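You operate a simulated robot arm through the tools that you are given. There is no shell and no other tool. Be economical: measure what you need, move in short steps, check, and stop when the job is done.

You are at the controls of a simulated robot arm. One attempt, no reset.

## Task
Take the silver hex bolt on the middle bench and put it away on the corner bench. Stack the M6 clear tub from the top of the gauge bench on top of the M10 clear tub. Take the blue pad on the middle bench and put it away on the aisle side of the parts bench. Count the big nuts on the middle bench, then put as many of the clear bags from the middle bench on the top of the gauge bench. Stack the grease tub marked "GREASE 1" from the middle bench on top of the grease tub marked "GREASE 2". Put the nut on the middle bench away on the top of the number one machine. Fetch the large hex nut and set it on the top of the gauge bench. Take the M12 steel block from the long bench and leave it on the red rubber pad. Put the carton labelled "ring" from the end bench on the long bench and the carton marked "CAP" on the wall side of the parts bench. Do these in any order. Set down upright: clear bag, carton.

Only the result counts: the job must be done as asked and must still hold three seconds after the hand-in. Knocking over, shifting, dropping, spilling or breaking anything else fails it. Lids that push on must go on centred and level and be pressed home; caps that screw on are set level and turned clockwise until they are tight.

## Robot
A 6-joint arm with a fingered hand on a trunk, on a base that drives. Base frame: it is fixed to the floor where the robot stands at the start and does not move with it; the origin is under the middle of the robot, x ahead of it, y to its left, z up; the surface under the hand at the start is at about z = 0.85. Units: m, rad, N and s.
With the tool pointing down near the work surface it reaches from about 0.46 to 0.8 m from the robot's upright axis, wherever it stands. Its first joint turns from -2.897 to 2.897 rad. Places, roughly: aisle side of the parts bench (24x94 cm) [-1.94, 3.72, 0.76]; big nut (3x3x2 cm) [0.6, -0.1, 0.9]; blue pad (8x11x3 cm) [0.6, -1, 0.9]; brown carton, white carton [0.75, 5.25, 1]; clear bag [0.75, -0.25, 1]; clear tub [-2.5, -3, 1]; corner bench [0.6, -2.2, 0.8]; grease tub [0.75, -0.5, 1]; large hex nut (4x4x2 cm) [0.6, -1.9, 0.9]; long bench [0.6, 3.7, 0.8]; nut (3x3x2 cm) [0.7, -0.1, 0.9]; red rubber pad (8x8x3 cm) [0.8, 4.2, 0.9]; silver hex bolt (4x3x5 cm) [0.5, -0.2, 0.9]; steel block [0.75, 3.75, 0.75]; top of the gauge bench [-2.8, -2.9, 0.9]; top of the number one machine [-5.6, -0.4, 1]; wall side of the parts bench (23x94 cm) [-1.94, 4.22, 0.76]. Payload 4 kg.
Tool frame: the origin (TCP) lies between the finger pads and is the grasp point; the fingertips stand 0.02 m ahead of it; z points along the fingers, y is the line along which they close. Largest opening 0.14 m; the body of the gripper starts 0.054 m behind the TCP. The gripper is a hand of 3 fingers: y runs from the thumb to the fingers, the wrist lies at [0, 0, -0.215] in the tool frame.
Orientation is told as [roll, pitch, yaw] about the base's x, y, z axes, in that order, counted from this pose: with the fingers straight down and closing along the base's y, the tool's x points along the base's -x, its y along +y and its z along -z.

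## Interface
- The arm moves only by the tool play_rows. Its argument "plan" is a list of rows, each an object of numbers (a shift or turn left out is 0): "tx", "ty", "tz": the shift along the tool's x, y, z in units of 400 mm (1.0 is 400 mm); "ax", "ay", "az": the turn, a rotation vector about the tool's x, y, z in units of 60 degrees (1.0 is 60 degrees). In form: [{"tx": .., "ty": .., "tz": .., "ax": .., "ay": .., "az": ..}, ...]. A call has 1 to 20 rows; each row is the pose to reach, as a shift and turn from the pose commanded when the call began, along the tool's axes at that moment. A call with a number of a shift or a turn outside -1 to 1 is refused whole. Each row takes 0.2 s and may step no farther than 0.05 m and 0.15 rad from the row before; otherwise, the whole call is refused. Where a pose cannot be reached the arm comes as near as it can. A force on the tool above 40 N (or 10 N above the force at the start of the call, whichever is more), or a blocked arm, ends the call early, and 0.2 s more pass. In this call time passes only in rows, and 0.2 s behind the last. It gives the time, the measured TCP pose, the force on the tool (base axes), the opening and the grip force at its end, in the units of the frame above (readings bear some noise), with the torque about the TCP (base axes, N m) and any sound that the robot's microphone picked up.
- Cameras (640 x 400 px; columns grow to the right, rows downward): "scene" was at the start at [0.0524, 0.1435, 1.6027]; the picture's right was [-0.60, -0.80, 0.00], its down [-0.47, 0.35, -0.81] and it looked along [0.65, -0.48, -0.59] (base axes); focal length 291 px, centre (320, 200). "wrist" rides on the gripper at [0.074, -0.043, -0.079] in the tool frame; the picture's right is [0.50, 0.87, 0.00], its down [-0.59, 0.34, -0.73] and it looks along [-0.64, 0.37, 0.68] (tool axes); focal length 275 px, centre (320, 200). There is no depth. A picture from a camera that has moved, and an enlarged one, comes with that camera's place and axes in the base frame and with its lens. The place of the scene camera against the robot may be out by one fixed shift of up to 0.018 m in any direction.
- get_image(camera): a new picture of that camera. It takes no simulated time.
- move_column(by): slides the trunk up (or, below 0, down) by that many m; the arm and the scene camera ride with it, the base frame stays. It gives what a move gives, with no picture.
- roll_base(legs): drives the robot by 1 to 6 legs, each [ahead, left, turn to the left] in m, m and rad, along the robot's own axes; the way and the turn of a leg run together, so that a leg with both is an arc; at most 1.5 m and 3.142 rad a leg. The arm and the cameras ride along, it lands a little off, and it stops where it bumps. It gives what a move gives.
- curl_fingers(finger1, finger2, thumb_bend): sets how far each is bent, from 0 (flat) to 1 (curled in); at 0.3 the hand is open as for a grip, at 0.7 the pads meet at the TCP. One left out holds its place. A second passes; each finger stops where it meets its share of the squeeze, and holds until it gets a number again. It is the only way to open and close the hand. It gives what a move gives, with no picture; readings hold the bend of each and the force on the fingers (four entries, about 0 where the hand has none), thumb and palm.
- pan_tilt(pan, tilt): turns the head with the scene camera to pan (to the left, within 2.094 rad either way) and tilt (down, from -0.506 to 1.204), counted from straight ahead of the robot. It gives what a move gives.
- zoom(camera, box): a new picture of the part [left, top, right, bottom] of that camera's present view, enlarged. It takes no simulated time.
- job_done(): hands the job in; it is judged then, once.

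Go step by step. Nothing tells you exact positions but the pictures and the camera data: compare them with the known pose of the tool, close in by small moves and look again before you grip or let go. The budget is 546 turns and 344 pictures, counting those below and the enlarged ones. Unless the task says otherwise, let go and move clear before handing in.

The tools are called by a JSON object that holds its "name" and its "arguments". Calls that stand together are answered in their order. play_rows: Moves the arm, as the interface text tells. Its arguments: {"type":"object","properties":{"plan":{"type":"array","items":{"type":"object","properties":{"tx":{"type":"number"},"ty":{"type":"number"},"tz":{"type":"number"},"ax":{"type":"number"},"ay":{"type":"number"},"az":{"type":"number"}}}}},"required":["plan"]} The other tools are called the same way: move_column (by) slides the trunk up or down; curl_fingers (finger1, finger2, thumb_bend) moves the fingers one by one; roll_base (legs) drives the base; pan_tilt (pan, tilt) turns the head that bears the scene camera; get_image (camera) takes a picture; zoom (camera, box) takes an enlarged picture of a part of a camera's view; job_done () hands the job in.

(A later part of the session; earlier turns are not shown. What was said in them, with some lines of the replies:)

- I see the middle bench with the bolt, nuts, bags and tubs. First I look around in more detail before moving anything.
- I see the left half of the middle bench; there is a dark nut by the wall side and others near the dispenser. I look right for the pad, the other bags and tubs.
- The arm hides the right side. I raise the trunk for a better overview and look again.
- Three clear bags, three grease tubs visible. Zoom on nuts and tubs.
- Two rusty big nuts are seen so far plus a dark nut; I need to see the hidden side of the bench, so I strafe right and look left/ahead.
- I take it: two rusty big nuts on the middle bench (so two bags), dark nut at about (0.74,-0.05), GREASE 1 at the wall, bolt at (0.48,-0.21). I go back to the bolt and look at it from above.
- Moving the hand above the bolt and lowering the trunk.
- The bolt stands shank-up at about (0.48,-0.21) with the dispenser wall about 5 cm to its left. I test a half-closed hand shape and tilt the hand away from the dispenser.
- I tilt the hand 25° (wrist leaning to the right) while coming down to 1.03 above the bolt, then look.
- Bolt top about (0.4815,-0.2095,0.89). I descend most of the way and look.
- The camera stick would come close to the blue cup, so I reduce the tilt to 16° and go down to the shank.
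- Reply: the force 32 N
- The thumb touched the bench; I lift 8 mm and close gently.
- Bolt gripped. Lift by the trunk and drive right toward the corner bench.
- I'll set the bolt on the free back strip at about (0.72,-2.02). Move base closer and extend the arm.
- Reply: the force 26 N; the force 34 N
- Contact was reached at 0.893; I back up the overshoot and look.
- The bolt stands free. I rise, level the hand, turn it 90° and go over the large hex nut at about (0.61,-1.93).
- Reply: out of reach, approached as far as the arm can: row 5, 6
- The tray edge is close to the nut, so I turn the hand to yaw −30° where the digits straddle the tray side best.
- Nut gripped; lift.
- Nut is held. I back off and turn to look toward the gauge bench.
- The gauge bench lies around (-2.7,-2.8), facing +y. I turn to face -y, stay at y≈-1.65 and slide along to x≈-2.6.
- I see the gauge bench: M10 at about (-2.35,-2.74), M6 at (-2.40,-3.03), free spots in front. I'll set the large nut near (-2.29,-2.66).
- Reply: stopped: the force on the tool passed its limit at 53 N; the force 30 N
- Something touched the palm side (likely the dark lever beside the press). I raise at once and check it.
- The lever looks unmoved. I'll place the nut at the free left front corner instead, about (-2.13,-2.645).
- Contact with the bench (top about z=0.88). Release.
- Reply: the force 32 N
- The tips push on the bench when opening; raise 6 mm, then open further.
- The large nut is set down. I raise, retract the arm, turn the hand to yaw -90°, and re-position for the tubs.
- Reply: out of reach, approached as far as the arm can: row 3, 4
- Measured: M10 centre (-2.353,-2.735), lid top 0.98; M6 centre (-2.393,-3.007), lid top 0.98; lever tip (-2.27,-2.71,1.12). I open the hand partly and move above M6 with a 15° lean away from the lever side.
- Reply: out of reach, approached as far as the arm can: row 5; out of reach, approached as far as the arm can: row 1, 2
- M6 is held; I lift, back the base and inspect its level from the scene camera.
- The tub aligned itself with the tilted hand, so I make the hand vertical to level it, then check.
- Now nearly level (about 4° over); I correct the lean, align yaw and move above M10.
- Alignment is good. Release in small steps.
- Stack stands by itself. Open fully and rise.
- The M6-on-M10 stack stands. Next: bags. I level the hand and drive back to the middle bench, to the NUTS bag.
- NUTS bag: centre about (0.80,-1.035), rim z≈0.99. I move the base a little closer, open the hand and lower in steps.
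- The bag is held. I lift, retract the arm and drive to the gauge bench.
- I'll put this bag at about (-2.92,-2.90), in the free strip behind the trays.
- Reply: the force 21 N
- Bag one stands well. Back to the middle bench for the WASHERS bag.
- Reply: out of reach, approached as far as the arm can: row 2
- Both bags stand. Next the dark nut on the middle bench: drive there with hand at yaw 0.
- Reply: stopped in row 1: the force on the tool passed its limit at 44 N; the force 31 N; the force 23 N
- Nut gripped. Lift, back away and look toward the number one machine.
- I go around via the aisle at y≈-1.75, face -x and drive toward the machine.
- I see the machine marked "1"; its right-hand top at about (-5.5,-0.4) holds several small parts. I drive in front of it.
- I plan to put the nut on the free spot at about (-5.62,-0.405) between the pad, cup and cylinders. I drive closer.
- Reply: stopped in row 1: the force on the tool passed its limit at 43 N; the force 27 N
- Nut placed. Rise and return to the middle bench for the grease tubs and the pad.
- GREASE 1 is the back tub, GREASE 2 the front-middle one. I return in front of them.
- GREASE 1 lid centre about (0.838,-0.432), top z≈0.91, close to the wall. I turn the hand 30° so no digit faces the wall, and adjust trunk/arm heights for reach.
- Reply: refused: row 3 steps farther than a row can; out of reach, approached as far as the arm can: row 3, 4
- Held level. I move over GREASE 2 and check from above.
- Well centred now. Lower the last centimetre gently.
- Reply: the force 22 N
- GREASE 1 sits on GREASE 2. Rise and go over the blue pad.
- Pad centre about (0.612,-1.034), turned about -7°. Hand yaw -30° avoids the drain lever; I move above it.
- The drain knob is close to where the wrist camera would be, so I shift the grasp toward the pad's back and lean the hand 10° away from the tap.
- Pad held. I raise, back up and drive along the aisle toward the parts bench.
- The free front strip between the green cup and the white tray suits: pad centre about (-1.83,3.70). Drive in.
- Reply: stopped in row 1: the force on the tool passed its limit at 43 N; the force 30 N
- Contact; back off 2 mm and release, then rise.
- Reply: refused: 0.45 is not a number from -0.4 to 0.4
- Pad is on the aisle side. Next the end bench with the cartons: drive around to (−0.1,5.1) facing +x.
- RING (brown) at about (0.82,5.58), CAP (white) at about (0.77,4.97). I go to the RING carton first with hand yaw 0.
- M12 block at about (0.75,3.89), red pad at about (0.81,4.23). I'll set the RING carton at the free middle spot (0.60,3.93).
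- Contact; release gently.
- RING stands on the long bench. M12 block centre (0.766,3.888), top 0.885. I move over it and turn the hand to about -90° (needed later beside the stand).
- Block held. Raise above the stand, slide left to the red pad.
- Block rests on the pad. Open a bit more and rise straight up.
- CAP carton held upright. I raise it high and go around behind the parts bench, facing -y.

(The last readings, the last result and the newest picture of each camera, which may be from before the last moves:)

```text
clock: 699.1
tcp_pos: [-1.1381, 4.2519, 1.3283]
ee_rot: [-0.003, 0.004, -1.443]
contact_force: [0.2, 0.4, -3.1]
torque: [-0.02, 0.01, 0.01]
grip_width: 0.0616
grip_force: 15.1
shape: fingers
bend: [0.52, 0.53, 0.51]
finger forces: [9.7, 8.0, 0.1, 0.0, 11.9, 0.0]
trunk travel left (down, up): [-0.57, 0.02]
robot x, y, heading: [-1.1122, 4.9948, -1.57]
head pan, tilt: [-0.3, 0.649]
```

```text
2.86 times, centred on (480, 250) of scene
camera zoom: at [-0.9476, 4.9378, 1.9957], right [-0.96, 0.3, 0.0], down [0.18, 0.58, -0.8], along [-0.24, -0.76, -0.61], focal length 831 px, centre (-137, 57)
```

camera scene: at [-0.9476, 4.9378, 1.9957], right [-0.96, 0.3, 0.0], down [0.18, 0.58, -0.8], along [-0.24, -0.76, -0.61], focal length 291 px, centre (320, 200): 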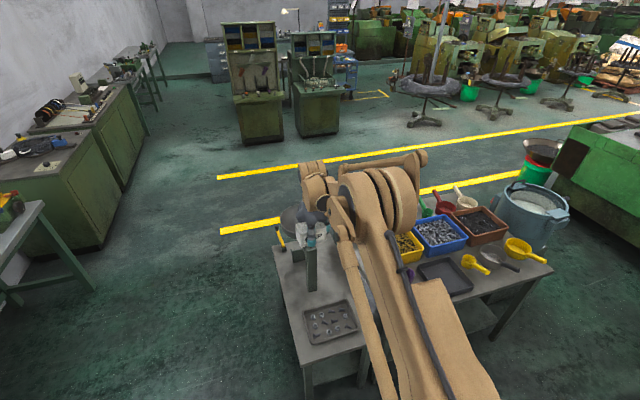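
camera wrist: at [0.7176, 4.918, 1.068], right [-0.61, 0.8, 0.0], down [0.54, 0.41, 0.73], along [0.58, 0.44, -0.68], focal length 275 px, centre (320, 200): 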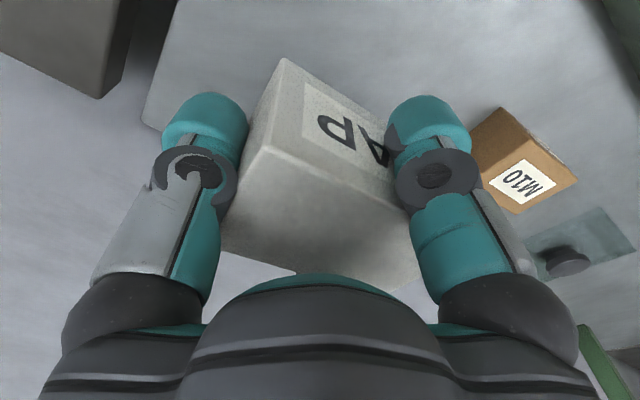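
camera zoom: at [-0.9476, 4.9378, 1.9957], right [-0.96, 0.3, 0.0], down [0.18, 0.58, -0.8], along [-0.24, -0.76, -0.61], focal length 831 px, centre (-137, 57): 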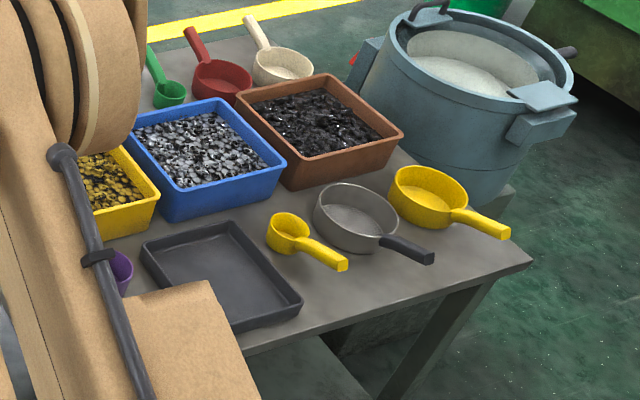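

{"name": "roll_base", "arguments": {"legs": [[0.0, -0.75, 0]]}}

{"name": "pan_tilt", "arguments": {"pan": 0.0, "tilt": 0.95}}

{"name": "get_image", "arguments": {"camera": "scene"}}

{"name": "get_image", "arguments": {"camera": "wrist"}}

```text
clock: 703.2
tcp_pos: [-1.877, 4.2508, 1.3287]
ee_rot: [-0.004, 0.003, -1.439]
contact_force: [0.0, 0.4, -3.1]
torque: [0.03, 0.02, 0.03]
grip_width: 0.0615
grip_force: 14.0
shape: fingers
bend: [0.52, 0.53, 0.51]
finger forces: [9.6, 8.0, 0.0, 0.0, 11.8, 0.0]
trunk travel left (down, up): [-0.57, 0.02]
robot x, y, heading: [-1.8583, 4.9967, -1.571]
head pan, tilt: [-0.3, 0.649]
```

```text
clock: 704.0
tcp_pos: [-1.8758, 4.2515, 1.3283]
ee_rot: [-0.002, 0.002, -1.439]
contact_force: [0.5, 0.4, -2.4]
torque: [-0.02, 0.06, -0.01]
grip_width: 0.0613
grip_force: 14.5
shape: fingers
bend: [0.52, 0.53, 0.51]
finger forces: [9.6, 8.0, 0.1, 0.0, 11.9, 0.0]
trunk travel left (down, up): [-0.57, 0.02]
robot x, y, heading: [-1.855, 4.9942, -1.565]
head pan, tilt: [0.0, 0.949]
```

```text
64 pictures are left
camera scene: at [-1.6657, 4.9477, 1.9716], right [-1.0, 0.0, 0.0], down [0.0, 0.81, -0.58], along [0.0, -0.58, -0.81], focal length 291 px, centre (320, 200)
```

scene: 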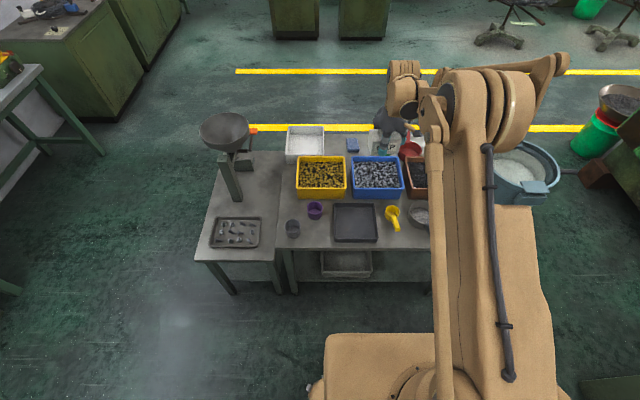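

```text
63 pictures are left
camera wrist: at [-1.9277, 4.3183, 1.4082], right [0.79, 0.61, 0.0], down [0.42, -0.54, 0.73], along [0.45, -0.58, -0.68], focal length 275 px, centre (320, 200)
```

wrist: 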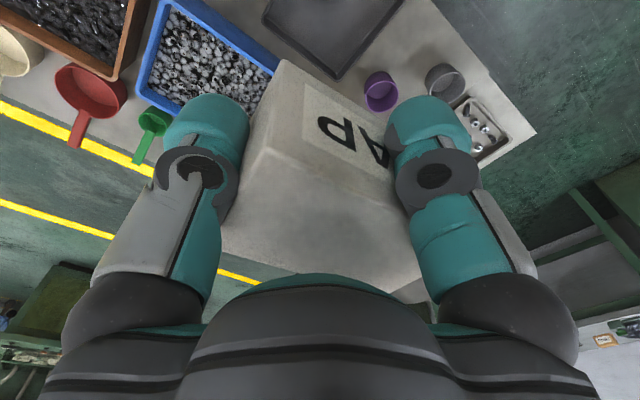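

{"name": "zoom", "arguments": {"camera": "scene", "box": [270, 170, 440, 270]}}

{"name": "zoom", "arguments": {"camera": "wrist", "box": [250, 0, 550, 170]}}

```text
3.76 times, centred on (355, 220) of scene
camera zoom: at [-1.6657, 4.9477, 1.9716], right [-1.0, 0.0, 0.0], down [0.0, 0.81, -0.58], along [0.0, -0.58, -0.81], focal length 1095 px, centre (188, 125)
```

zoom: 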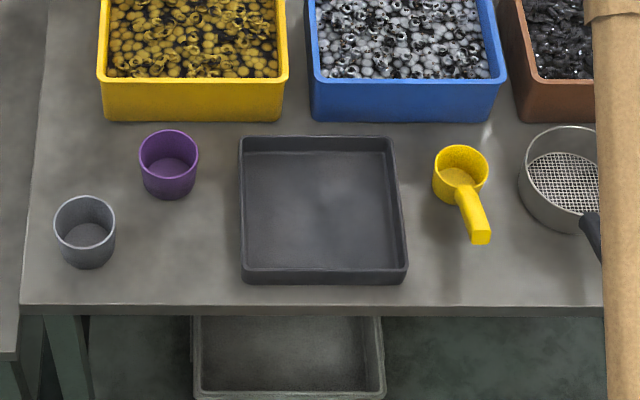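

```text
2.13 times, centred on (400, 85) of wrist
camera zoom: at [-1.9277, 4.3183, 1.4082], right [0.79, 0.61, 0.0], down [0.42, -0.54, 0.73], along [0.45, -0.58, -0.68], focal length 587 px, centre (149, 445)
```

zoom: 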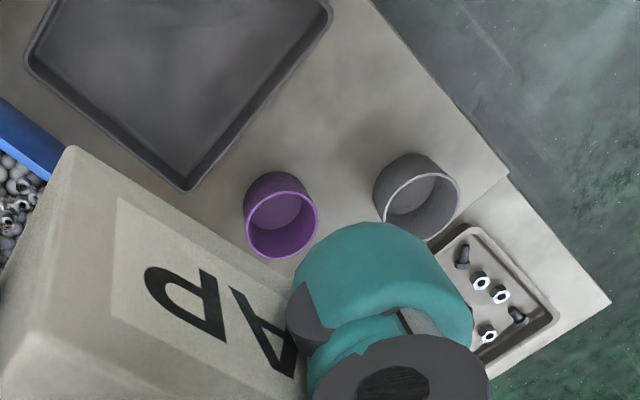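

Free spot behind the purple cup between tray and grey cup: carton centre about (-1.637,4.297). I align over it.

{"name": "roll_base", "arguments": {"legs": [[-0.044, 0.228, 0]]}}

{"name": "play_rows", "arguments": {"plan": [{"az": 0.127}]}}

{"name": "get_image", "arguments": {"camera": "wrist"}}

```text
clock: 705.8
tcp_pos: [-1.6479, 4.2821, 1.3271]
ee_rot: [0.0, 0.003, -1.437]
contact_force: [-1.2, 0.4, -2.8]
torque: [0.01, -0.03, 0.02]
grip_width: 0.061
grip_force: 14.8
shape: fingers
bend: [0.52, 0.53, 0.51]
finger forces: [9.8, 8.1, 0.0, 0.0, 11.8, 0.0]
trunk travel left (down, up): [-0.57, 0.02]
robot x, y, heading: [-1.6285, 5.0276, -1.561]
head pan, tilt: [0.0, 0.949]
```

```text
clock: 706.1
tcp_pos: [-1.6419, 4.2846, 1.3282]
ee_rot: [-0.004, 0.003, -1.569]
contact_force: [0.4, 0.6, -2.6]
torque: [-0.03, 0.05, -0.01]
grip_width: 0.0611
grip_force: 14.8
shape: fingers
bend: [0.52, 0.53, 0.51]
finger forces: [9.6, 8.1, 0.0, 0.0, 11.6, 0.0]
trunk travel left (down, up): [-0.57, 0.02]
robot x, y, heading: [-1.6257, 5.0322, -1.561]
head pan, tilt: [0.0, 0.949]
```

```text
60 pictures are left
camera wrist: at [-1.684, 4.3572, 1.4077], right [0.86, 0.5, 0.0], down [0.34, -0.59, 0.73], along [0.36, -0.63, -0.68], focal length 275 px, centre (320, 200)
```

wrist: 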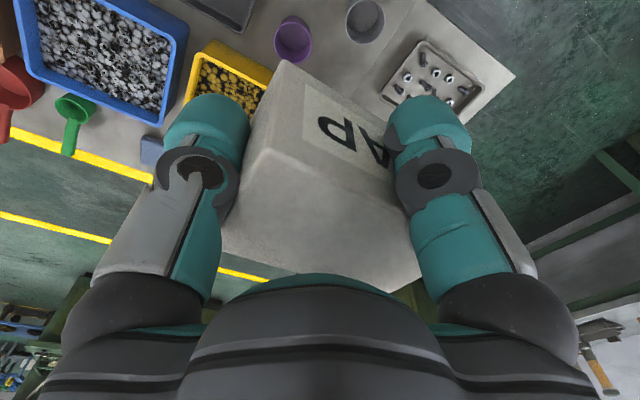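

{"name": "play_rows", "arguments": {"plan": [{"tx": 0.0275, "ty": -0.015}]}}

{"name": "move_column", "arguments": {"by": -0.38}}

{"name": "get_image", "arguments": {"camera": "wrist"}}

{"name": "get_image", "arguments": {"camera": "scene"}}

```text
clock: 706.5
tcp_pos: [-1.6499, 4.2966, 1.3299]
ee_rot: [-0.006, 0.004, -1.569]
contact_force: [-0.1, 0.8, -2.8]
torque: [-0.03, 0.04, -0.03]
grip_width: 0.0613
grip_force: 14.6
shape: fingers
bend: [0.52, 0.53, 0.51]
finger forces: [9.8, 8.1, 0.0, 0.0, 11.5, 0.0]
trunk travel left (down, up): [-0.57, 0.02]
robot x, y, heading: [-1.6308, 5.0282, -1.561]
head pan, tilt: [0.0, 0.949]
```

```text
clock: 710.2
tcp_pos: [-1.6507, 4.2968, 0.9491]
ee_rot: [-0.003, -0.001, -1.569]
contact_force: [0.6, 0.2, -2.5]
torque: [0.03, 0.0, -0.01]
grip_width: 0.0608
grip_force: 15.5
shape: fingers
bend: [0.52, 0.53, 0.51]
finger forces: [9.8, 8.1, 0.1, 0.0, 11.3, 0.0]
trunk travel left (down, up): [-0.19, 0.4]
robot x, y, heading: [-1.6295, 5.0252, -1.563]
head pan, tilt: [0.0, 0.949]
```

```text
59 pictures are left
camera wrist: at [-1.6923, 4.3695, 1.0285], right [0.86, 0.5, 0.0], down [0.34, -0.59, 0.73], along [0.37, -0.63, -0.68], focal length 275 px, centre (320, 200)
```

wrist: 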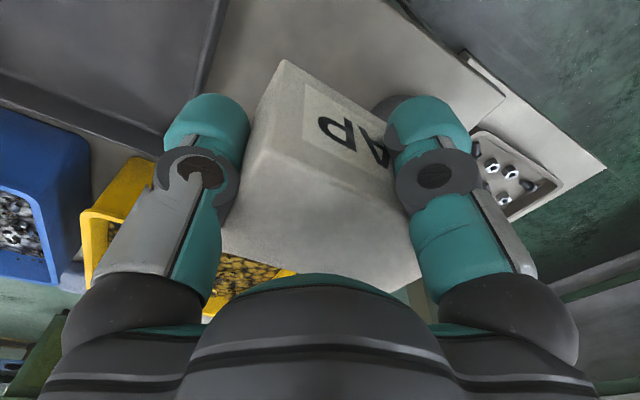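

```text
58 pictures are left
camera scene: at [-1.4349, 4.9817, 1.5916], right [-1.0, -0.01, 0.0], down [-0.01, 0.81, -0.58], along [0.0, -0.58, -0.81], focal length 291 px, centre (320, 200)
```

scene: 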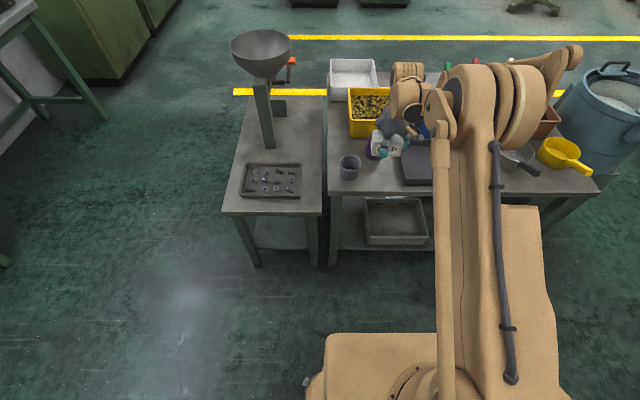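

{"name": "zoom", "arguments": {"camera": "scene", "box": [320, 110, 450, 210]}}

{"name": "move_column", "arguments": {"by": -0.09}}

{"name": "get_image", "arguments": {"camera": "wrist"}}

{"name": "zoom", "arguments": {"camera": "scene", "box": [320, 90, 450, 190]}}

```text
4.00 times, centred on (385, 160) of scene
camera zoom: at [-1.4349, 4.9817, 1.5916], right [-1.0, -0.01, 0.0], down [-0.01, 0.81, -0.58], along [0.0, -0.58, -0.81], focal length 1163 px, centre (60, 360)
```

zoom: 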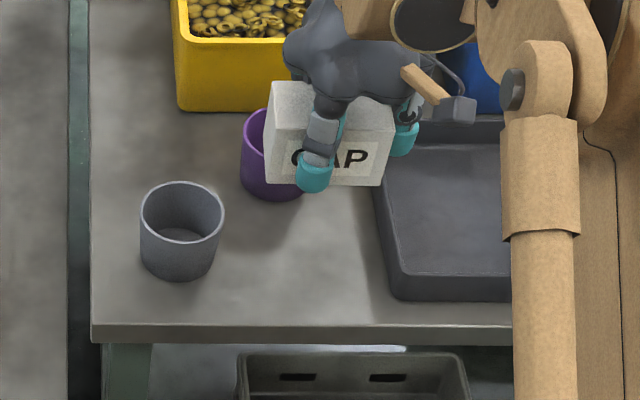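

```text
clock: 711.5
tcp_pos: [-1.6504, 4.2968, 0.8582]
ee_rot: [-0.003, 0.001, -1.568]
contact_force: [0.2, -0.7, -2.3]
torque: [0.02, 0.02, 0.03]
grip_width: 0.0609
grip_force: 14.5
shape: fingers
bend: [0.52, 0.53, 0.51]
finger forces: [9.8, 8.1, 0.0, 0.0, 11.3, 0.1]
trunk travel left (down, up): [-0.1, 0.49]
robot x, y, heading: [-1.6283, 5.0285, -1.562]
head pan, tilt: [0.0, 0.949]
```

```text
56 pictures are left
camera wrist: at [-1.6923, 4.3696, 0.9386], right [0.86, 0.5, 0.0], down [0.34, -0.59, 0.73], along [0.37, -0.63, -0.68], focal length 275 px, centre (320, 200)
```

wrist: 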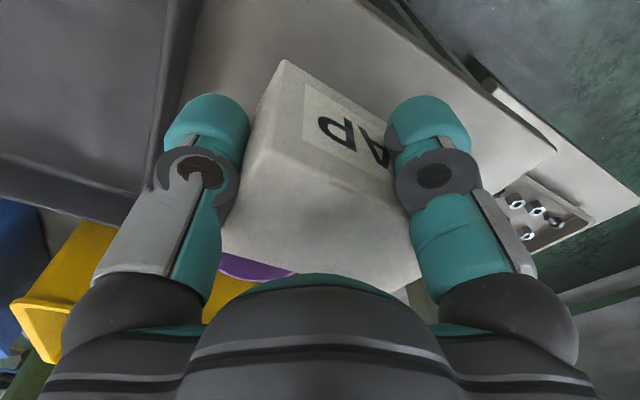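

```text
4.00 times, centred on (385, 140) of scene
camera zoom: at [-1.4349, 4.9819, 1.5017], right [-1.0, -0.01, 0.0], down [-0.01, 0.81, -0.58], along [0.0, -0.58, -0.81], focal length 1163 px, centre (60, 440)
```

zoom: 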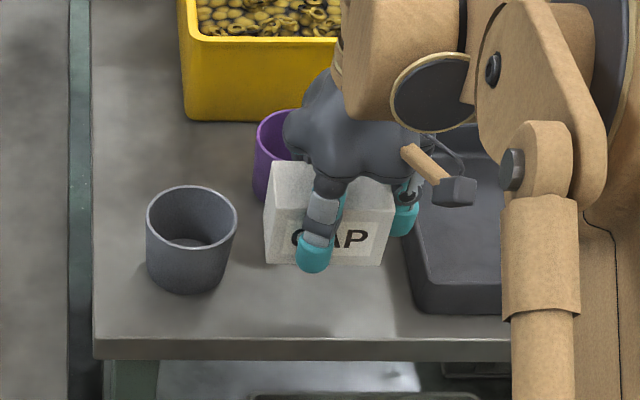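

{"name": "play_rows", "arguments": {"plan": [{"ty": 0.01}]}}

{"name": "move_column", "arguments": {"by": -0.042}}

{"name": "get_image", "arguments": {"camera": "wrist"}}

{"name": "zoom", "arguments": {"camera": "scene", "box": [320, 80, 450, 180]}}

```text
clock: 711.9
tcp_pos: [-1.646, 4.2961, 0.858]
ee_rot: [-0.003, 0.002, -1.568]
contact_force: [0.6, 0.0, -2.9]
torque: [-0.02, 0.06, -0.03]
grip_width: 0.0611
grip_force: 14.7
shape: fingers
bend: [0.52, 0.53, 0.51]
finger forces: [9.8, 8.2, 0.0, 0.0, 11.3, 0.1]
trunk travel left (down, up): [-0.1, 0.49]
robot x, y, heading: [-1.6243, 5.0248, -1.562]
head pan, tilt: [0.0, 0.949]
```

```text
clock: 712.7
tcp_pos: [-1.6461, 4.2954, 0.8167]
ee_rot: [-0.003, 0.002, -1.57]
contact_force: [-0.7, -0.8, -1.9]
torque: [-0.03, 0.04, -0.01]
grip_width: 0.0611
grip_force: 14.6
shape: fingers
bend: [0.52, 0.53, 0.51]
finger forces: [9.9, 8.1, 0.0, 0.0, 11.2, 0.0]
trunk travel left (down, up): [-0.058, 0.532]
robot x, y, heading: [-1.6293, 5.0272, -1.56]
head pan, tilt: [0.0, 0.949]
```

```text
54 pictures are left
camera wrist: at [-1.6881, 4.3701, 0.8965], right [0.86, 0.5, 0.0], down [0.34, -0.59, 0.73], along [0.37, -0.63, -0.68], focal length 275 px, centre (320, 200)
```

wrist: 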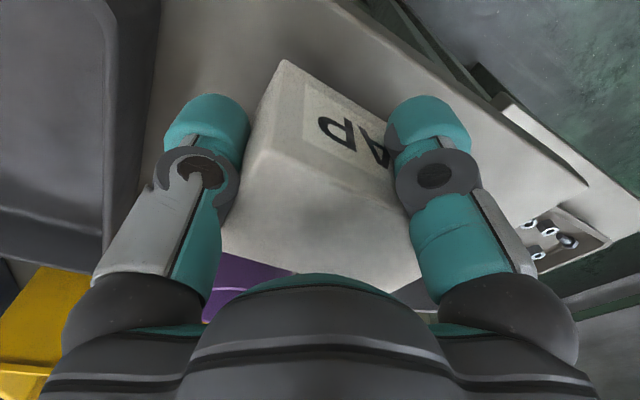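

```text
4.00 times, centred on (385, 130) of scene
camera zoom: at [-1.4349, 4.982, 1.4596], right [-1.0, -0.01, 0.0], down [-0.01, 0.81, -0.58], along [0.0, -0.58, -0.81], focal length 1163 px, centre (60, 480)
```

zoom: 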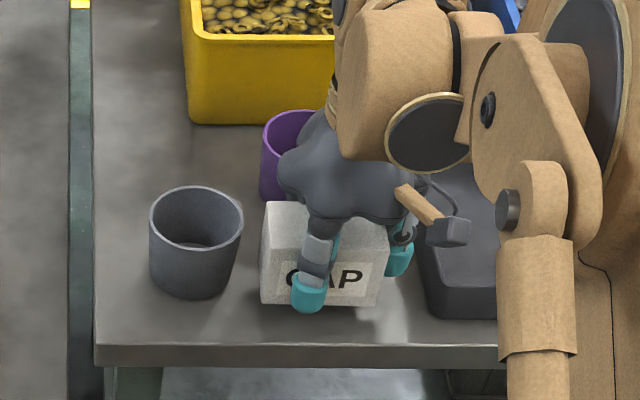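

{"name": "play_rows", "arguments": {"plan": [{"tz": 0.015}]}}

{"name": "play_rows", "arguments": {"plan": [{"tz": 0.0075}]}}

```text
clock: 713.1
tcp_pos: [-1.6458, 4.2966, 0.8118]
ee_rot: [-0.003, 0.002, -1.568]
contact_force: [-0.5, 1.0, -2.8]
torque: [0.01, 0.02, -0.02]
grip_width: 0.0611
grip_force: 14.5
shape: fingers
bend: [0.52, 0.53, 0.51]
finger forces: [9.8, 8.2, 0.0, 0.0, 11.1, 0.0]
trunk travel left (down, up): [-0.058, 0.532]
robot x, y, heading: [-1.6257, 5.0262, -1.565]
head pan, tilt: [0.0, 0.949]
```

```text
clock: 713.5
tcp_pos: [-1.6465, 4.296, 0.8082]
ee_rot: [-0.004, -0.001, -1.571]
contact_force: [0.6, -0.3, -2.6]
torque: [0.0, 0.02, 0.02]
grip_width: 0.0614
grip_force: 14.9
shape: fingers
bend: [0.52, 0.53, 0.51]
finger forces: [9.9, 8.0, 0.1, 0.1, 11.3, 0.0]
trunk travel left (down, up): [-0.058, 0.532]
robot x, y, heading: [-1.6251, 5.0278, -1.565]
head pan, tilt: [0.0, 0.949]
```

{"name": "play_rows", "arguments": {"plan": [{"tz": 0.0075}]}}

{"name": "play_rows", "arguments": {"plan": [{"tz": 0.006}]}}

```text
clock: 713.9
tcp_pos: [-1.646, 4.2962, 0.8032]
ee_rot: [-0.003, 0.002, -1.57]
contact_force: [-0.3, -0.2, -2.5]
torque: [0.02, 0.05, 0.0]
grip_width: 0.0613
grip_force: 14.5
shape: fingers
bend: [0.52, 0.53, 0.51]
finger forces: [9.8, 8.1, 0.0, 0.0, 11.2, 0.0]
trunk travel left (down, up): [-0.058, 0.532]
robot x, y, heading: [-1.6298, 5.0257, -1.563]
head pan, tilt: [0.0, 0.949]
```

```text
clock: 714.3
tcp_pos: [-1.6459, 4.2962, 0.8017]
ee_rot: [-0.003, 0.0, -1.569]
contact_force: [-0.2, 0.1, -2.9]
torque: [-0.01, 0.0, 0.02]
grip_width: 0.0611
grip_force: 14.3
shape: fingers
bend: [0.52, 0.53, 0.51]
finger forces: [9.8, 8.0, 0.1, 0.0, 11.2, 0.0]
trunk travel left (down, up): [-0.058, 0.532]
robot x, y, heading: [-1.6275, 5.0288, -1.563]
head pan, tilt: [0.0, 0.949]
```

{"name": "play_rows", "arguments": {"plan": [{"tz": 0.006}]}}

{"name": "zoom", "arguments": {"camera": "scene", "box": [350, 110, 430, 180]}}

```text
clock: 714.7
tcp_pos: [-1.6476, 4.2966, 0.7987]
ee_rot: [-0.004, 0.003, -1.569]
contact_force: [0.5, -0.1, -2.9]
torque: [-0.03, 0.0, -0.03]
grip_width: 0.0611
grip_force: 14.6
shape: fingers
bend: [0.52, 0.53, 0.51]
finger forces: [9.7, 8.3, 0.0, 0.0, 11.1, 0.0]
trunk travel left (down, up): [-0.058, 0.532]
robot x, y, heading: [-1.626, 5.0287, -1.562]
head pan, tilt: [0.0, 0.949]
```

```text
5.71 times, centred on (390, 145) of scene
camera zoom: at [-1.4349, 4.9819, 1.4596], right [-1.0, -0.01, 0.0], down [-0.01, 0.81, -0.58], along [0.0, -0.58, -0.81], focal length 1662 px, centre (-80, 514)
```

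zoom: 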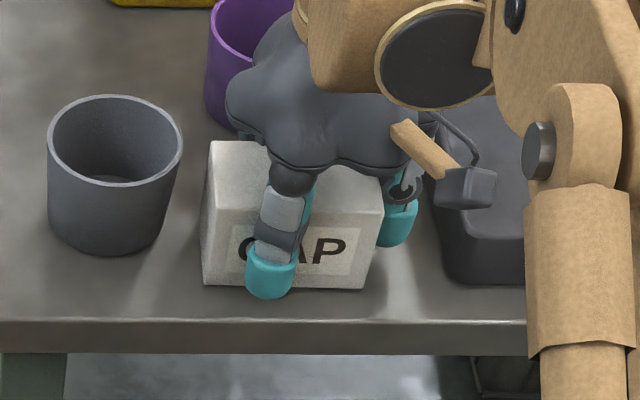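

{"name": "play_rows", "arguments": {"plan": [{"tz": 0.006}]}}

{"name": "play_rows", "arguments": {"plan": [{"tz": 0.006}]}}

```text
clock: 715.1
tcp_pos: [-1.647, 4.2977, 0.798]
ee_rot: [-0.006, 0.0, -1.569]
contact_force: [-2.4, 0.2, 6.9]
torque: [-0.05, -0.4, 0.0]
grip_width: 0.0611
grip_force: 15.7
shape: fingers
bend: [0.52, 0.53, 0.51]
finger forces: [11.3, 9.3, 0.0, 0.0, 11.7, 0.1]
trunk travel left (down, up): [-0.058, 0.532]
robot x, y, heading: [-1.6277, 5.0257, -1.567]
head pan, tilt: [0.0, 0.949]
```

```text
clock: 715.5
tcp_pos: [-1.6471, 4.2974, 0.7962]
ee_rot: [-0.005, 0.001, -1.569]
contact_force: [-4.2, -4.0, 22.3]
torque: [-0.06, -0.16, 0.01]
grip_width: 0.0599
grip_force: 17.9
shape: fingers
bend: [0.52, 0.53, 0.52]
finger forces: [11.6, 12.1, 0.1, 0.1, 12.1, 0.0]
trunk travel left (down, up): [-0.058, 0.532]
robot x, y, heading: [-1.6239, 5.0298, -1.562]
head pan, tilt: [0.0, 0.949]
```

Contact. I relieve 1 mm, then open the digits slightly.

{"name": "play_rows", "arguments": {"plan": [{"tz": -0.004}]}}

{"name": "curl_fingers", "arguments": {"finger1": 0.48, "finger2": 0.495, "thumb_bend": 0.475}}

{"name": "get_image", "arguments": {"camera": "wrist"}}

{"name": "zoom", "arguments": {"camera": "scene", "box": [340, 90, 440, 180]}}

```text
clock: 715.9
tcp_pos: [-1.6465, 4.2968, 0.7967]
ee_rot: [-0.003, 0.0, -1.57]
contact_force: [-5.3, 1.0, 14.3]
torque: [-0.13, -0.06, 0.01]
grip_width: 0.06
grip_force: 18.1
shape: fingers
bend: [0.52, 0.53, 0.52]
finger forces: [12.9, 10.9, 0.0, 0.0, 12.4, 0.0]
trunk travel left (down, up): [-0.058, 0.532]
robot x, y, heading: [-1.6305, 5.0261, -1.56]
head pan, tilt: [0.0, 0.949]
```

```text
clock: 716.9
tcp_pos: [-1.6461, 4.2965, 0.7955]
ee_rot: [-0.003, 0.001, -1.569]
contact_force: [0.4, 0.1, -0.5]
torque: [-0.01, 0.03, 0.0]
grip_width: 0.0713
grip_force: 0.1
shape: fingers
bend: [0.48, 0.49, 0.47]
finger forces: [0.0, 0.0, 0.0, 0.0, 0.0, 0.0]
trunk travel left (down, up): [-0.058, 0.532]
robot x, y, heading: [-1.6281, 5.0258, -1.562]
head pan, tilt: [0.0, 0.949]
```

```text
51 pictures are left
camera wrist: at [-1.6882, 4.3699, 0.8759], right [0.86, 0.5, 0.0], down [0.34, -0.59, 0.73], along [0.37, -0.63, -0.68], focal length 275 px, centre (320, 200)
```

wrist: 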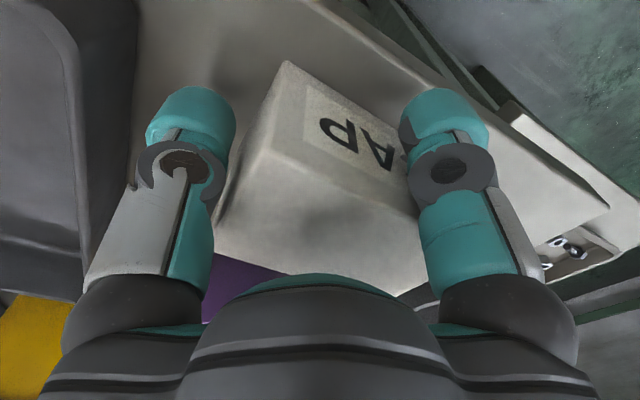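

```text
4.44 times, centred on (390, 135) of scene
camera zoom: at [-1.4349, 4.9821, 1.4596], right [-1.0, -0.01, 0.0], down [-0.01, 0.81, -0.58], along [0.0, -0.58, -0.81], focal length 1293 px, centre (9, 489)
```

zoom: 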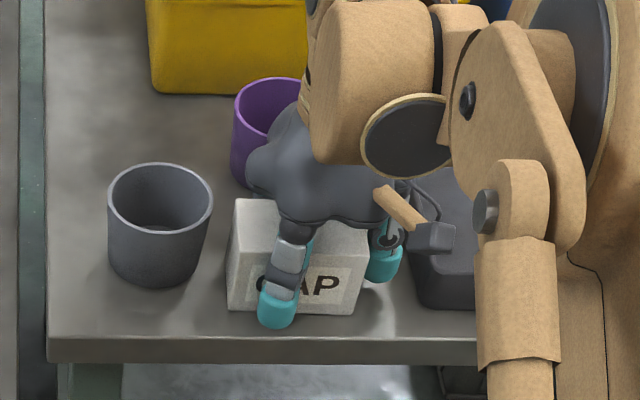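

{"name": "move_column", "arguments": {"by": 0.12}}

{"name": "move_column", "arguments": {"by": 0.38}}

{"name": "zoom", "arguments": {"camera": "scene", "box": [310, 130, 480, 250]}}

```text
clock: 718.4
tcp_pos: [-1.6451, 4.2972, 0.9163]
ee_rot: [-0.005, 0.003, -1.57]
contact_force: [1.0, 0.1, 0.2]
torque: [0.04, -0.02, 0.0]
grip_width: 0.0714
grip_force: 0.0
shape: fingers
bend: [0.48, 0.49, 0.47]
finger forces: [0.1, 0.0, 0.0, 0.1, 0.1, 0.0]
trunk travel left (down, up): [-0.178, 0.412]
robot x, y, heading: [-1.6277, 5.0274, -1.562]
head pan, tilt: [0.0, 0.949]
```

```text
clock: 722.1
tcp_pos: [-1.6471, 4.2958, 1.296]
ee_rot: [-0.004, 0.001, -1.57]
contact_force: [-0.5, -0.5, 0.5]
torque: [0.01, -0.01, 0.01]
grip_width: 0.0714
grip_force: 0.0
shape: fingers
bend: [0.48, 0.49, 0.47]
finger forces: [0.0, 0.0, 0.0, 0.1, 0.1, 0.0]
trunk travel left (down, up): [-0.558, 0.032]
robot x, y, heading: [-1.6308, 5.0251, -1.565]
head pan, tilt: [0.0, 0.949]
```

```text
3.33 times, centred on (395, 190) of scene
camera zoom: at [-1.4348, 4.9817, 1.9595], right [-1.0, -0.01, 0.0], down [-0.01, 0.81, -0.58], along [0.0, -0.58, -0.81], focal length 970 px, centre (70, 233)
```

zoom: 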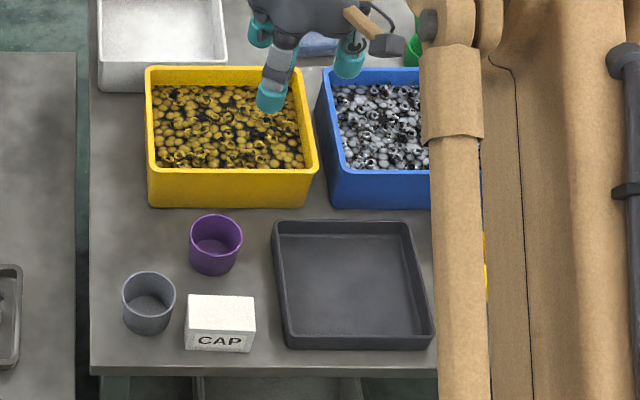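

All placements are done. For safety I go back to check the big-nut count near the dispenser from another angle.

{"name": "roll_base", "arguments": {"legs": [[0, 1.2, 0], [1.5, 0, 0], [1.5, 0, 0], [1.3, 0, 0]]}}

{"name": "pan_tilt", "arguments": {"pan": 1.0, "tilt": 0.8}}

{"name": "get_image", "arguments": {"camera": "scene"}}

```text
clock: 748.5
tcp_pos: [-0.4654, 0.0028, 1.2961]
ee_rot: [-0.004, 0.002, -1.606]
contact_force: [-0.9, 0.1, 0.0]
torque: [0.01, 0.04, 0.01]
grip_width: 0.0718
grip_force: 0.1
shape: fingers
bend: [0.48, 0.49, 0.47]
finger forces: [0.0, 0.1, 0.0, 0.1, 0.0, 0.0]
trunk travel left (down, up): [-0.558, 0.032]
robot x, y, heading: [-0.4191, 0.7367, -1.601]
head pan, tilt: [0.0, 0.949]
```

```text
clock: 749.8
tcp_pos: [-0.4654, 0.0038, 1.2963]
ee_rot: [-0.003, 0.001, -1.608]
contact_force: [1.1, 0.3, -0.1]
torque: [-0.01, -0.01, 0.0]
grip_width: 0.0717
grip_force: 0.1
shape: fingers
bend: [0.48, 0.49, 0.47]
finger forces: [0.1, 0.0, 0.0, 0.1, 0.0, 0.0]
trunk travel left (down, up): [-0.558, 0.032]
robot x, y, heading: [-0.4189, 0.7364, -1.602]
head pan, tilt: [1.0, 0.799]
```

```text
48 pictures are left
camera scene: at [-0.1605, 0.7087, 1.9711], right [-0.57, -0.82, 0.0], down [-0.59, 0.41, -0.7], along [0.57, -0.39, -0.72], focal length 291 px, centre (320, 200)
```

scene: 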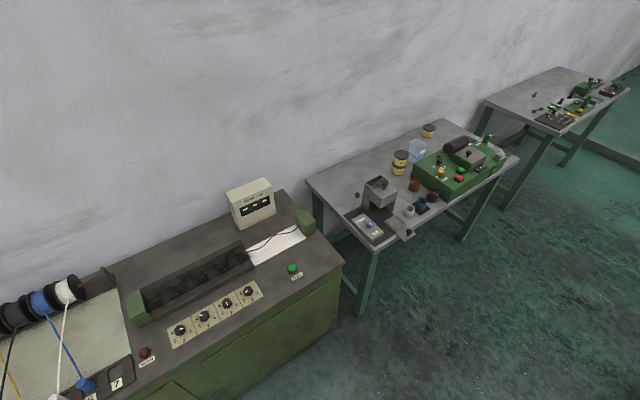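

{"name": "zoom", "arguments": {"camera": "scene", "box": [300, 120, 460, 260]}}

{"name": "move_column", "arguments": {"by": -0.3}}

{"name": "zoom", "arguments": {"camera": "scene", "box": [300, 90, 440, 210]}}

```text
2.86 times, centred on (380, 190) of scene
camera zoom: at [-0.1605, 0.7087, 1.9711], right [-0.57, -0.82, 0.0], down [-0.59, 0.41, -0.7], along [0.57, -0.39, -0.72], focal length 831 px, centre (149, 229)
```

zoom: 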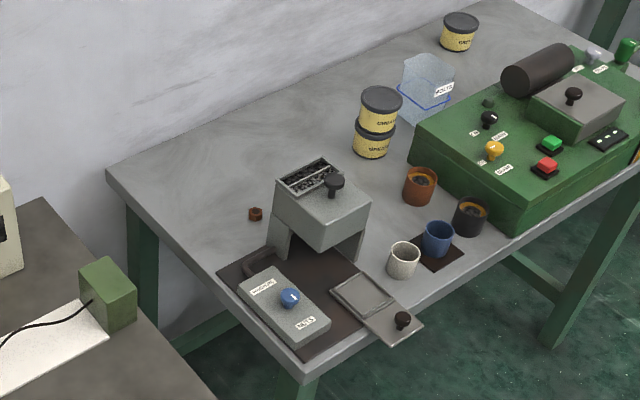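

```text
clock: 752.8
tcp_pos: [-0.4665, 0.005, 0.996]
ee_rot: [-0.002, 0.001, -1.608]
contact_force: [0.0, 0.2, -0.1]
torque: [0.01, 0.02, 0.0]
grip_width: 0.0711
grip_force: 0.0
shape: fingers
bend: [0.48, 0.49, 0.47]
finger forces: [0.0, 0.0, 0.1, 0.1, 0.0, 0.1]
trunk travel left (down, up): [-0.258, 0.332]
robot x, y, heading: [-0.4193, 0.736, -1.603]
head pan, tilt: [1.0, 0.799]
```

```text
3.33 times, centred on (370, 150) of scene
camera zoom: at [-0.1604, 0.7089, 1.6712], right [-0.56, -0.83, 0.0], down [-0.59, 0.41, -0.7], along [0.58, -0.39, -0.72], focal length 970 px, centre (153, 367)
```

zoom: 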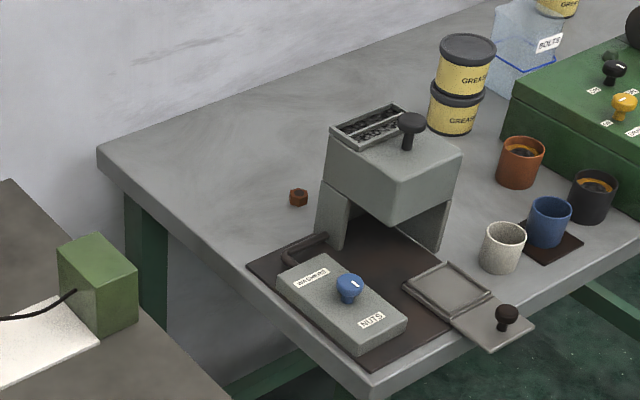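

The view confirms exactly two big nuts on the middle bench, the grease stack stands, and nothing else is disturbed; the hand is clear, so I hand in.

{"name": "job_done", "arguments": {}}

```text
The job is handed in.
```

I finished every item and handed the job in; nothing came back yet beyond the confirmation that it was received.

- **Silver hex bolt:** standing on the corner bench.
- **M6 clear tub:** stacked on the M10 tub.
- **Blue pad:** on the aisle side of the parts bench.
- **Clear bags:** I counted two big nuts on the middle bench, so two bags (NUTS and WASHERS) stand upright on the gauge bench.
- **GREASE 1:** stacked on GREASE 2.
- **Nut from the middle bench:** on top of the number one machine.
- **Large hex nut:** on the gauge bench.
- **M12 steel block:** on the red rubber pad.
- **Cartons:** RING is upright on the long bench and CAP is upright on the wall side of the parts bench.

While first trying to set the large nut down, the hand pressed down on a lever beside the press at the gauge bench. The move stopped itself at 53 N. The lever looked unmoved afterwards.
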